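You operate a simulated robot arm through the tools that you are given. There is no shell and no other tool. Be economical: measure what you need, move in short steps, check, and stop when the job is done.

Carry out the task below with a simulated robot arm. There is one attempt and no reset: what you move stays moved.

TASK
Pull the dispenser tray open.

It is judged by the outcome, as a careful person would: the job done as asked, and still so three seconds after it is handed in. It fails if anything else is knocked over, pushed out of place, dropped, spilled or broken.

THE ROBOT
A 6-joint arm with a two-finger parallel gripper, fixed in place. Base frame: the origin is at the foot of the arm, x ahead of it, y to its left, z up; the work surface is at about z = 850. Lengths are in mm, angles in degrees, forces in N, time in s.
With the tool pointing down near the work surface it reaches from about 260 to 680 mm from the base axis. Its first joint turns from -66.0 to 66.0 degrees. Payload 2.9 kg.
Tool frame: the origin (TCP) lies between the finger pads and is the grasp point; the fingertips stand 30 mm ahead of it; z points along the fingers, y is the line along which they close. The gripper opens to 110 mm. The fingers are 20 mm wide and 10 mm thick; the gripper's body (48 by 112 mm) begins 55 mm behind the TCP.
Orientation is told as [roll, pitch, yaw] about the base's x, y, z axes, in that order, counted from this pose: with the fingers straight down and closing along the base's y, the tool's x points along the base's -x, its y along +y and its z along -z.

THE INTERFACE
- The arm moves only by the tool nudge_tool. Its argument "targets" is text: rows parted by semicolons, each of 7 numbers parted by spaces: the shift along the base's x, y, z in units of 100 mm (1.0 is 100 mm), then the turn, a rotation vector about the base's x, y, z in units of 180 degrees (1.0 is 180 degrees), then the opening, from 0 (shut) to 1 (fully open). In form: dx dy dz wx wy wz grip; .... A call has 1 to 12 rows; each row is the pose to reach, as a shift and turn from the pose commanded when the call began. A call with a number of a shift or a turn outside -1 to 1 is refused whole. A row lasts 0.2 s, in which the tool goes at most 50 mm and 8.6 degrees; a call with a longer step from one row to the next is refused whole, and so is a gripper value outside its range. A pose out of reach is approached as far as the arm can. The call stops where the force on the tool passes 40 N (or 10 N more than at its start, if that is more) or the arm is blocked; 0.2 s more then pass. The fingers move at their own pace (about 108 mm/s each) and stop on an object; they squeeze with about 44 N. The grip force told is the motor's: it shows also when the fingers shut on nothing. Time passes only in rows, and 0.2 s behind the last, so rows that repeat a pose let the fingers close. It gives the time, the measured TCP pose, the force on the tool (base axes), the opening and the grip force at its end, in the units of the frame above (readings bear some noise).
- Cameras (640 x 400 px; columns grow to the right, rows downward): "scene" is fixed at [70.9, 425.3, 1388.9]; the picture's right is [-0.82, -0.57, 0.00], its down [-0.29, 0.42, -0.86] and it looks along [0.49, -0.71, -0.51] (base axes); focal length 357 px, centre (320, 200). "wrist" rides on the gripper at [-36, 0, -57] in the tool frame; the picture's right is [0.00, -1.00, 0.00], its down [0.97, 0.00, -0.24] and it looks along [0.24, 0.00, 0.97] (tool axes); focal length 218 px, centre (320, 200).
- capture(camera): a new picture of that camera. No time passes.
- point_at(camera, pixels): for up to 12 pixels [column, row] of the newest picture of that camera ("zoom" is the newest enlarged one), the place [x, y, z] in the base frame of the surface seen there, good to about 2 mm. No time passes.
- zoom(camera, box): a new picture of the part [left, top, right, bottom] of that camera's present view, enlarged. No time passes.
- sign_off(): hands the job in; it is judged then, once.

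Work in short steps. Measure before you move; look again where a grasp or a placing could have gone wrong, and mend it. You have 60 turns and 20 pictures in all, the two below and enlarged ones among them. Open the gripper and draw the arm clear of the work before you hand the job in, unless the task says otherwise; then end with one line.

The tools are called after "Request:" by a JSON object that holds its "api" and its "payload". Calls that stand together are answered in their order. nudge_tool: Moves the arm, as the interface text tells. Its arguments: {"type":"object","properties":{"targets":{"type":"string"}},"required":["targets"]} The other tools are called the same way: capture (camera) takes a picture; point_at (camera, pixels) gives the place of the surface under pixels of a picture; zoom (camera, box) takes an enlarged picture of a part of a camera's view; sign_off () hands the job in.

At the start:

```text
time_s: 0.0
eef_pos: [324.3, -195.6, 1123.6]
tool_rot: [0.0, 0.0, 0.0]
wrist_force: [0.2, 0.5, 0.1]
grip_width: 110.2
finger_force: 0.1
```

scene: 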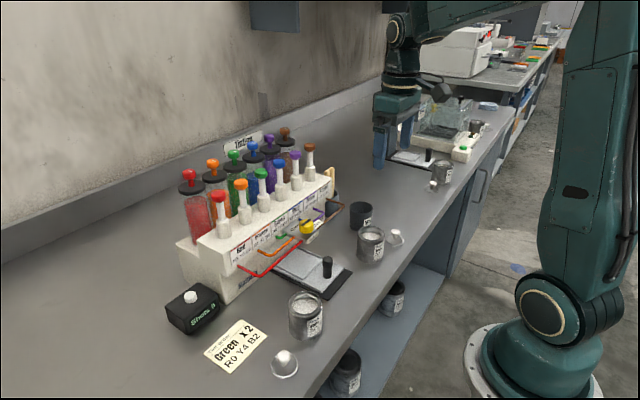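
wrist: 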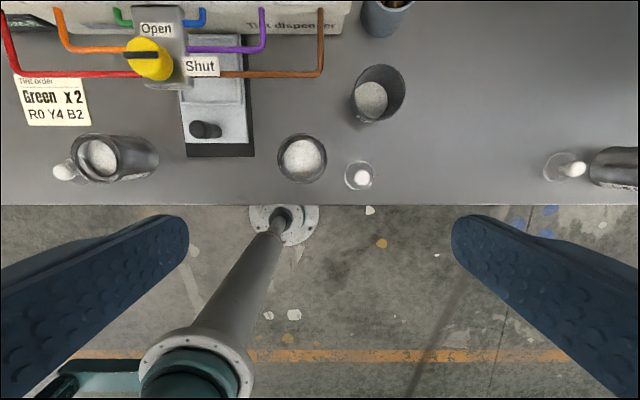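

The tray with a black knob shows at wrist (205,130), scene (325,265). I zoom in on it in both views.

Request:
{"api": "zoom", "payload": {"camera": "scene", "box": [220, 180, 380, 310]}}

Request:
{"api": "zoom", "payload": {"camera": "wrist", "box": [80, 0, 350, 200]}}

Request:
{"api": "point_at", "payload": {"camera": "wrist", "pixels": [[205, 130], [195, 131], [217, 132], [187, 152], [252, 152], [215, 100], [215, 152], [215, 146], [150, 60], [245, 60], [303, 160], [110, 160]]}}

Request:
{"api": "point_at", "payload": {"camera": "scene", "pixels": [[327, 260], [327, 268], [326, 276], [300, 265], [280, 270], [325, 298], [351, 269], [306, 228], [290, 240], [253, 275], [332, 295], [300, 288]]}}

```text
3.08 times, centred on (300, 245) of scene
```

zoom: 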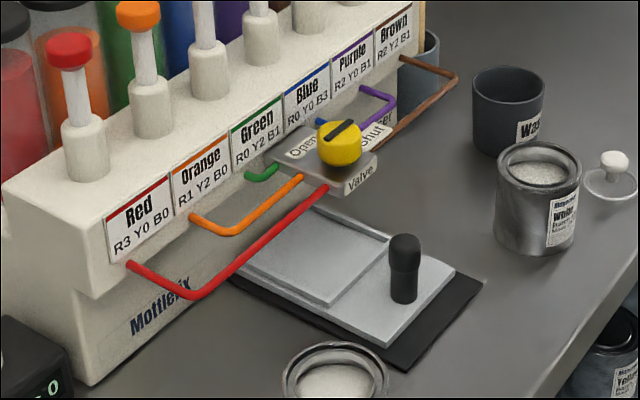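

```text
2.00 times, centred on (215, 100) of wrist
```

zoom: 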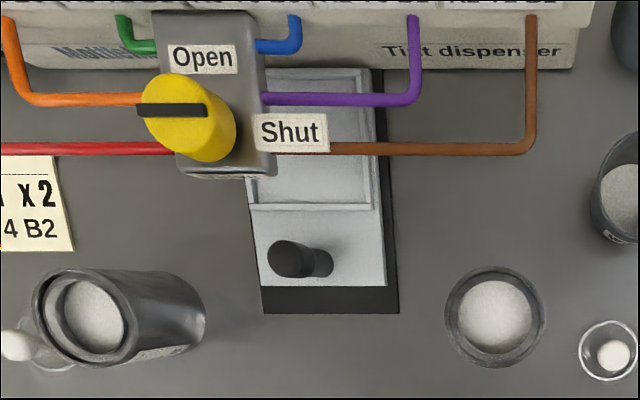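

```text
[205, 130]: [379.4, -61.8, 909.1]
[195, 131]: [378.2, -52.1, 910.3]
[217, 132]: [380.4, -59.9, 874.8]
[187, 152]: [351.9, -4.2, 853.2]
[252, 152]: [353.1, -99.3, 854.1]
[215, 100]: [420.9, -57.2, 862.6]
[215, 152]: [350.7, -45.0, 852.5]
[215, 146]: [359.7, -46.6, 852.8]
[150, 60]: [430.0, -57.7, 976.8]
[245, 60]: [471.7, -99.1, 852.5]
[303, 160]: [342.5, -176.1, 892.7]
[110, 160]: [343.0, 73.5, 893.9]
```

```text
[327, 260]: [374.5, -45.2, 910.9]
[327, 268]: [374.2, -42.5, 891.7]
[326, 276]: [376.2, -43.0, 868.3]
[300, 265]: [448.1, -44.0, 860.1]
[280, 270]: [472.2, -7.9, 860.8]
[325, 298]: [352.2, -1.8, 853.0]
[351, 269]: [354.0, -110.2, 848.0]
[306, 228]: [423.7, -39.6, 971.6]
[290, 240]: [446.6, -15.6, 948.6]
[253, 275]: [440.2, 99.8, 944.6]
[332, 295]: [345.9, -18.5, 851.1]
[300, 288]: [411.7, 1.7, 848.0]
```

The knob stands near (382,-52), z 862–911, and the valve block overhangs behind it. I measure the valve's front face, the knob's edges and the tray's front edge.

Request:
{"api": "point_at", "payload": {"camera": "zoom", "pixels": [[225, 171], [225, 177], [190, 165], [270, 165], [200, 155], [285, 258], [272, 258], [308, 258], [326, 265], [330, 283], [330, 290], [205, 130]]}}

Request:
{"api": "point_at", "payload": {"camera": "scene", "pixels": [[322, 262], [331, 262], [327, 257], [318, 296], [345, 266], [309, 242], [302, 243], [313, 234], [390, 290], [360, 318]]}}

```text
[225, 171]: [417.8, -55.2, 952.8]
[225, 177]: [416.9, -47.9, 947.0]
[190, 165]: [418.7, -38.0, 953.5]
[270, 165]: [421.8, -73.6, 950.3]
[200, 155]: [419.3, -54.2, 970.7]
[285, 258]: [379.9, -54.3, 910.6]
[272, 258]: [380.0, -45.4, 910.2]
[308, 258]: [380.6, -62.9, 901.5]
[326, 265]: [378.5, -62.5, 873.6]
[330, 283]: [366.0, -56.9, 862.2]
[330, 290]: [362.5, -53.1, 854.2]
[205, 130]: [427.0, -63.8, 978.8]
```

```text
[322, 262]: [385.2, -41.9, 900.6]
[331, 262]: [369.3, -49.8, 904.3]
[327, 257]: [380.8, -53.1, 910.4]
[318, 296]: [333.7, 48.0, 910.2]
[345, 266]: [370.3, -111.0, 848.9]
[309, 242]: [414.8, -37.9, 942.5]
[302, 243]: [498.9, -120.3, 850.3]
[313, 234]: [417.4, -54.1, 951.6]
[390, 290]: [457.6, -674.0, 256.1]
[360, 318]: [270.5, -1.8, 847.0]
```

The valve front is at x≈417, bottom z≈942. The knob centre is about (379,-53) with radius about 10. I'll tilt the tool 20° so its body leans back from the valve, and first move sideways at height.

Request:
{"api": "nudge_tool", "payload": {"targets": "0 0.35 0 0 -0.037 0 0.8; 0 0.7 0 0 -0.074 0 0.6; 0 1.0 0 0 -0.111 0 0.6; 0 1.0 0 0 -0.111 0 0.6"}}

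```text
time_s: 1.0
eef_pos: [323.9, -97.8, 1124.1]
tool_rot: [0.0, -20.0, 0.0]
wrist_force: [-0.4, 0.3, -0.5]
grip_width: 65.9
finger_force: 0.0
```

The tilt is right. Now I go over to y=-53 and down to z≈1024.

Request:
{"api": "nudge_tool", "payload": {"targets": "0 0.3 -0.2 0 0 0 0.6; 0 0.426 -0.6 0 0 0 0.6; 0 0.426 -1.0 0 0 0 0.6; 0 0.426 -1.0 0 0 0 0.6"}}

```text
time_s: 2.0
eef_pos: [324.0, -53.5, 1022.4]
tool_rot: [0.1, -20.0, 0.0]
wrist_force: [-0.3, 0.2, 0.0]
grip_width: 65.9
finger_force: 0.0
```

I descend further, still in front of the knob, at x≈324.

Request:
{"api": "nudge_tool", "payload": {"targets": "0 0 -0.4 0 0 0 0.6; 0 0 -0.8 0 0 0 0.6; 0 0 -1.0 0 0 0 0.6; 0 0 -1.0 0 0 0 0.6"}}

Request:
{"api": "capture", "payload": {"camera": "wrist"}}

Request:
{"api": "capture", "payload": {"camera": "scene"}}

```text
time_s: 3.0
eef_pos: [323.8, -52.7, 920.9]
tool_rot: [0.0, -20.0, 0.0]
wrist_force: [0.7, 1.0, 0.6]
grip_width: 65.9
finger_force: 0.0
```

```text
15 pictures are left
```

wrist: 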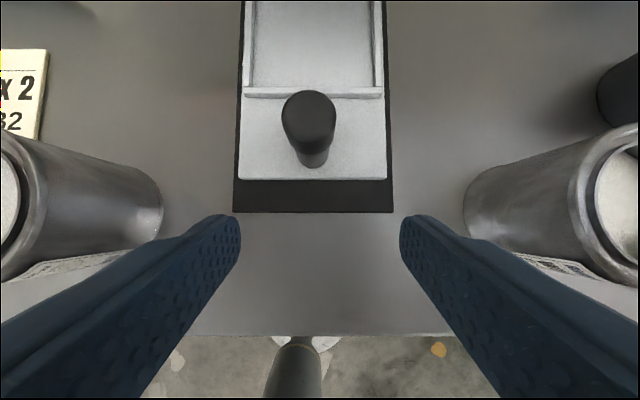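

```text
14 pictures are left
```

scene: 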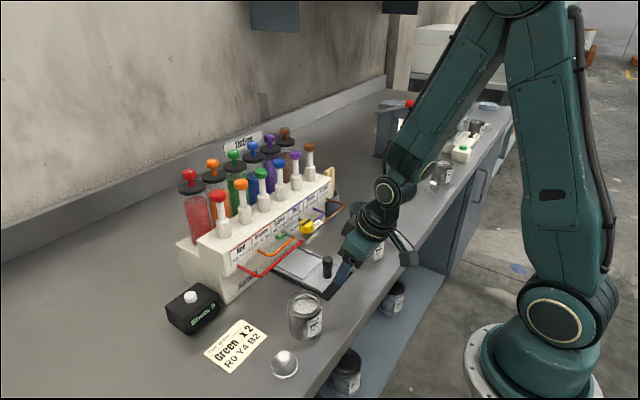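

The knob at column 310 sits between the fingers, about 2 mm to the left, and the pots are clear. I go down about 25 mm, forward about 54 mm, and close.

Request:
{"api": "nudge_tool", "payload": {"targets": "0 0.01 -0.25 0 0 0 0.6; 0.2 0.015 -0.25 0 0 0 0.6; 0.4 0.015 -0.25 0 0 0 0.6; 0.54 0.015 -0.25 0 0 0 0.6; 0.54 0.015 -0.25 0 0 0 0.6"}}

Request:
{"api": "capture", "payload": {"camera": "wrist"}}

```text
time_s: 4.2
eef_pos: [378.1, -52.7, 898.8]
tool_rot: [0.0, -19.9, 0.1]
wrist_force: [-0.3, -0.7, -0.4]
grip_width: 66.0
finger_force: 0.0
```

```text
13 pictures are left
```

wrist: 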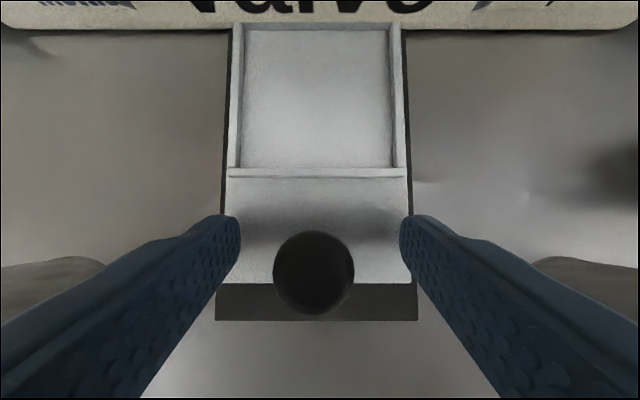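

The knob (314,272) is between the fingers with no contact force. I close on it, shifting 1.5 mm left.

Request:
{"api": "nudge_tool", "payload": {"targets": "0 0.015 0 0 0 0 0.4; 0 0.015 0 0 0 0 0; 0 0.015 0 0 0 0 0; 0 0.015 0 0 0 0 0"}}

```text
time_s: 5.2
eef_pos: [377.1, -49.1, 899.9]
tool_rot: [0.0, -20.0, 0.2]
wrist_force: [0.0, 6.5, 1.0]
grip_width: 21.7
finger_force: 45.0
```

Gripped at 21.7 mm. Now I undo the sideways load and pull gently along -x.

Request:
{"api": "nudge_tool", "payload": {"targets": "0 -0.01 0 0 0 0 0; -0.08 -0.01 0 0 0 0 0; -0.16 -0.01 0 0 0 0 0; -0.24 -0.01 0 0 0 0 0; -0.32 -0.01 0 0 0 0 0; -0.32 -0.01 0 0 0 0 0"}}

Request:
{"api": "capture", "payload": {"camera": "scene"}}

```text
time_s: 6.6
eef_pos: [347.1, -50.4, 900.2]
tool_rot: [0.2, -20.3, 0.0]
wrist_force: [-0.7, 22.4, 29.1]
grip_width: 21.7
finger_force: 45.5
```

```text
12 pictures are left
```

scene: 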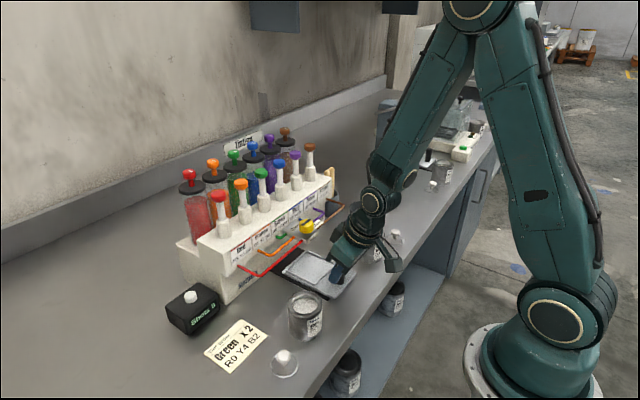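

The tray moved about 30 mm, with side load +22 N in y and +29 N in z from slight misalignment. I relieve both before pulling on.

Request:
{"api": "nudge_tool", "payload": {"targets": "0 0.005 0.01 0 0 0 0; 0 0.01 0.02 0 0 0 0; 0 0.01 0.02 0 0 0 0"}}

```text
time_s: 7.4
eef_pos: [345.3, -50.2, 900.0]
tool_rot: [0.1, -19.5, 0.0]
wrist_force: [0.0, 15.1, -19.2]
grip_width: 21.5
finger_force: 45.5
```

z overshot to -19 N, so I lower 0.8 mm and give 2 mm more in y.

Request:
{"api": "nudge_tool", "payload": {"targets": "0 0.01 -0.008 0 0 0 0; 0 0.02 -0.008 0 0 0 0; 0 0.02 -0.008 0 0 0 0"}}

```text
time_s: 8.2
eef_pos: [346.7, -49.5, 900.5]
tool_rot: [0.0, -19.9, -0.1]
wrist_force: [-0.6, -4.9, -8.0]
grip_width: 21.6
finger_force: 45.7
```

The loads are small now. I continue pulling.

Request:
{"api": "nudge_tool", "payload": {"targets": "-0.07 0 -0.003 0 0 0 0; -0.14 0 -0.003 0 0 0 0; -0.21 0 -0.003 0 0 0 0; -0.28 0 -0.003 0 0 0 0; -0.28 0 -0.003 0 0 0 0"}}

Request:
{"api": "capture", "payload": {"camera": "wrist"}}

```text
time_s: 9.4
eef_pos: [317.0, -50.4, 900.1]
tool_rot: [0.0, -19.8, 0.0]
wrist_force: [-0.6, -8.3, -29.8]
grip_width: 21.6
finger_force: 44.4
```

```text
11 pictures are left
```

wrist: 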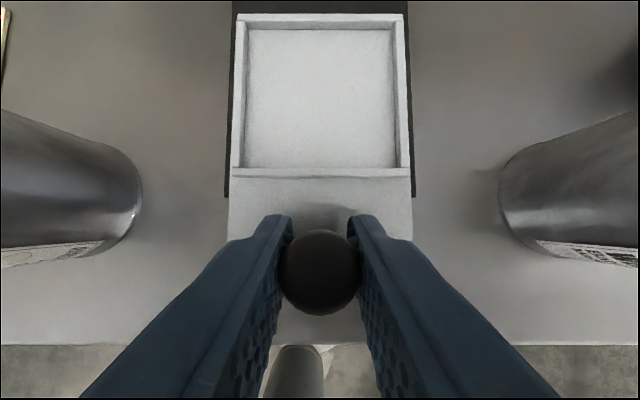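

The tray has come out about 61 mm. I measure how much of it still lies on the black base.

Request:
{"api": "point_at", "payload": {"camera": "wrist", "pixels": [[320, 14], [320, 22], [320, 100], [320, 4], [227, 194], [228, 205], [405, 230], [320, 173], [260, 340], [320, 190]]}}

Request:
{"api": "capture", "payload": {"camera": "scene"}}

```text
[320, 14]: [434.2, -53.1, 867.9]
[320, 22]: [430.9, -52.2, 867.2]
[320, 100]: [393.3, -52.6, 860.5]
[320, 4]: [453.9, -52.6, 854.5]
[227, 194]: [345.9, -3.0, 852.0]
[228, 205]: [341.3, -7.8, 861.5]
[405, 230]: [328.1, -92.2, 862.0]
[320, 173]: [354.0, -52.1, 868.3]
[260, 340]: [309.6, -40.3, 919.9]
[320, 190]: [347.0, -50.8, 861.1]
```

```text
10 pictures are left
```

scene: 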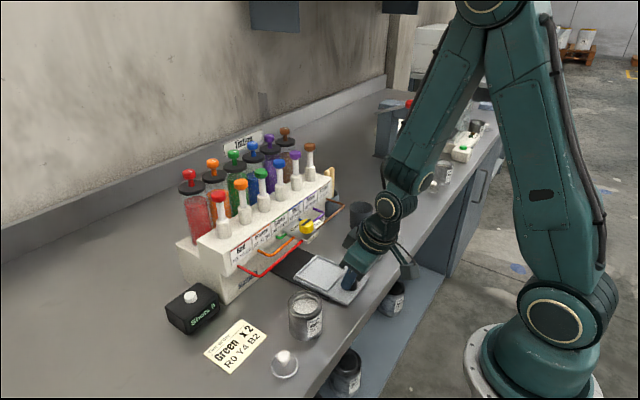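

The tray spans about x 302–435 and the base starts at 347, so about 88 mm still rests on it. I relieve z by 1 mm and pull on gently, looking for an end stop.

Request:
{"api": "nudge_tool", "payload": {"targets": "0 0 -0.01 0 0 0 0; 0 0 -0.01 0 0 0 0; -0.04 0 -0.01 0 0 0 0; -0.08 0 -0.01 0 0 0 0; -0.12 0 -0.01 0 0 0 0; -0.12 0 -0.01 0 0 0 0"}}

```text
time_s: 10.8
eef_pos: [317.4, -51.1, 899.6]
tool_rot: [0.1, -20.0, 0.1]
wrist_force: [0.2, 4.5, -14.1]
grip_width: 21.9
finger_force: 44.9
out of reach, approached as far as the arm can: row 3, 4, 5, 6
```

The arm's reach limits it with this tilt, so this isn't an end stop. I release, straighten the tool to vertical around the knob, and will regrip.

Request:
{"api": "nudge_tool", "payload": {"targets": "0 0 0 0 0 0 0.5; 0 0 0 0 0 0 0.5; 0 0 0 0 0.037 0 0.5; 0 0 0 0 0.074 0 0.5; 0 0 0 0 0.111 0 0.5; 0 0 0 0 0.111 0 0.5"}}

Request:
{"api": "capture", "payload": {"camera": "wrist"}}

```text
time_s: 12.2
eef_pos: [318.0, -50.7, 899.5]
tool_rot: [-0.1, 0.1, 0.0]
wrist_force: [-0.1, -0.1, 0.1]
grip_width: 55.0
finger_force: 0.2
```

```text
9 pictures are left
```

wrist: 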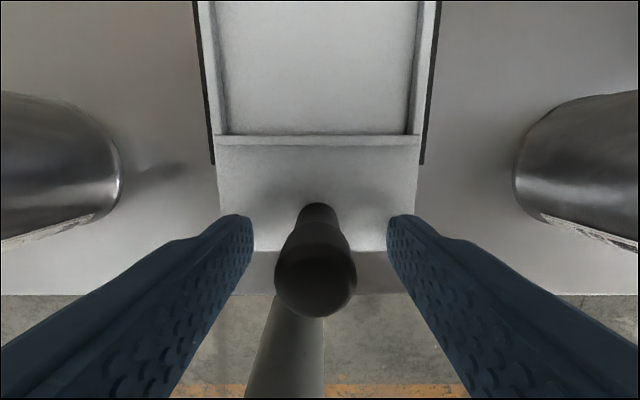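

The tool is vertical with the knob (315,260) between the fingers. I regrip.

Request:
{"api": "nudge_tool", "payload": {"targets": "0 0.01 0 0 0 0 0; 0 0.01 0 0 0 0 0; 0 0.01 0 0 0 0 0; 0 0.01 0 0 0 0 0"}}

```text
time_s: 13.2
eef_pos: [317.7, -49.2, 899.0]
tool_rot: [0.0, -0.1, 0.0]
wrist_force: [0.0, -6.0, -1.8]
grip_width: 21.7
finger_force: 45.0
```

Gripped again with low load. I pull another 16 mm in small steps.

Request:
{"api": "nudge_tool", "payload": {"targets": "-0.04 -0.005 0 0 0 0 0; -0.08 -0.005 0 0 0 0 0; -0.12 -0.005 0 0 0 0 0; -0.16 -0.005 0 0 0 0 0; -0.16 -0.005 0 0 0 0 0"}}

```text
time_s: 14.4
eef_pos: [302.0, -48.7, 899.0]
tool_rot: [0.1, 0.0, 0.1]
wrist_force: [0.7, 9.9, 7.4]
grip_width: 21.7
finger_force: 45.0
```

It still slides freely, about 77 mm out. I pull on gently to find the stop.

Request:
{"api": "nudge_tool", "payload": {"targets": "-0.04 0.005 0.002 0 0 0 0; -0.08 0.005 0.002 0 0 0 0; -0.12 0.005 0.002 0 0 0 0; -0.12 0.005 0.002 0 0 0 0"}}

Request:
{"api": "capture", "payload": {"camera": "wrist"}}

Request:
{"api": "zoom", "payload": {"camera": "scene", "box": [220, 180, 460, 330]}}

```text
time_s: 15.4
eef_pos: [289.4, -50.0, 899.1]
tool_rot: [0.1, 0.0, 0.1]
wrist_force: [0.0, 8.4, 5.0]
grip_width: 21.8
finger_force: 44.9
```

```text
8 pictures are left
```

wrist: 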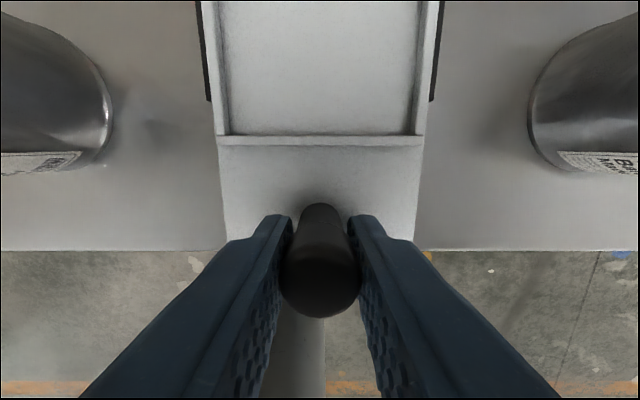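

```text
2.67 times, centred on (340, 255) of scene
```

zoom: 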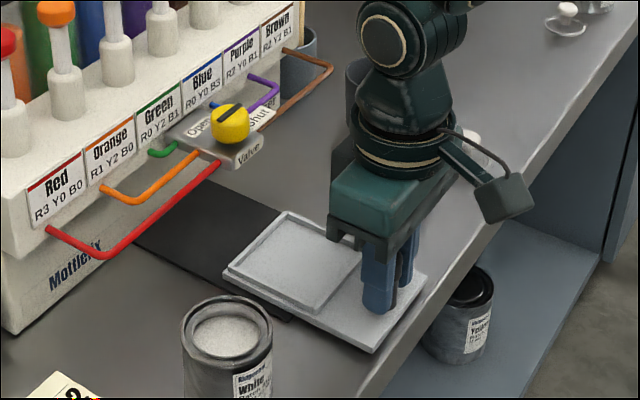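

It's about 90 mm out and still free, and the z loads both ways show it runs in guides. I go a little further to look for the stop.

Request:
{"api": "nudge_tool", "payload": {"targets": "-0.04 0.008 0.001 0 0 0 0; -0.08 0.008 0.001 0 0 0 0; -0.12 0.008 0.001 0 0 0 0; -0.12 0.008 0.001 0 0 0 0"}}

```text
time_s: 16.4
eef_pos: [283.1, -49.2, 901.7]
tool_rot: [-0.1, -0.9, 0.1]
wrist_force: [34.9, 1.6, -6.2]
grip_width: 21.9
finger_force: 45.1
```

The end stop is reached: +35 N in x at x≈283, about 95 mm of travel. I relax the pull, then open the gripper.

Request:
{"api": "nudge_tool", "payload": {"targets": "0.02 0 0 0 0 0 0; 0.03 0 0 0 0 0 0; 0.03 0 0 0 0 0 0.5; 0.03 0 0 0 0 0 0.5; 0.03 0 0 0 0 0 0.5"}}

```text
time_s: 17.6
eef_pos: [280.6, -49.4, 899.9]
tool_rot: [0.0, 0.1, 0.0]
wrist_force: [0.1, -1.0, -0.5]
grip_width: 54.9
finger_force: 0.1
```

Released with no contact force. I go straight up.

Request:
{"api": "nudge_tool", "payload": {"targets": "0 0 0.2 0 0 0 0.5; 0 0 0.5 0 0 0 0.5; 0 0 0.9 0 0 0 0.5; 0 0 1.0 0 0 0 0.5; 0 0 1.0 0 0 0 0.5"}}

Request:
{"api": "nudge_tool", "payload": {"targets": "0 -0.3 0.2 0 0 0 0.5; 0.1 -0.7 0.4 0 0 0 0.5; 0.2 -1.0 0.6 0 0 0 0.5; 0.2 -1.0 0.6 0 0 0 0.5"}}

Request:
{"api": "capture", "payload": {"camera": "scene"}}

```text
time_s: 18.8
eef_pos: [281.0, -50.5, 1000.8]
tool_rot: [0.0, -0.1, 0.0]
wrist_force: [0.2, 0.6, -0.4]
grip_width: 55.2
finger_force: 0.0
```

```text
time_s: 19.8
eef_pos: [301.5, -149.5, 1059.6]
tool_rot: [0.0, 0.0, 0.0]
wrist_force: [-0.5, 0.4, 0.3]
grip_width: 55.0
finger_force: 0.0
```

```text
6 pictures are left
```

scene: 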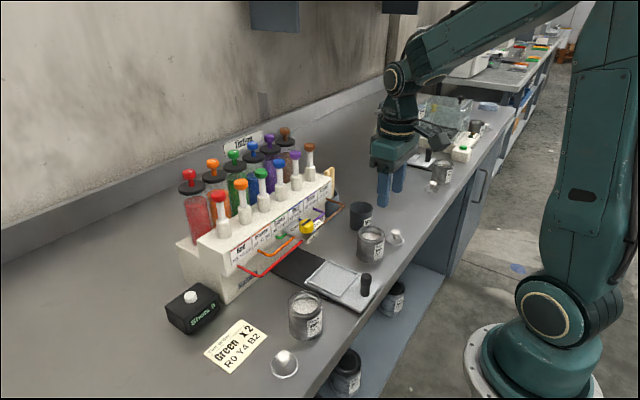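

The tray stays fully out (knob at (366,285)), everything else is in its place, and the arm is clear. I hand in.

Request:
{"api": "sign_off", "payload": {}}

```text
The job is handed in.
```

The dispenser tray is pulled open to its end stop, about 95 mm out. The gripper is open, the arm is drawn clear, and nothing else looked moved in the last picture.
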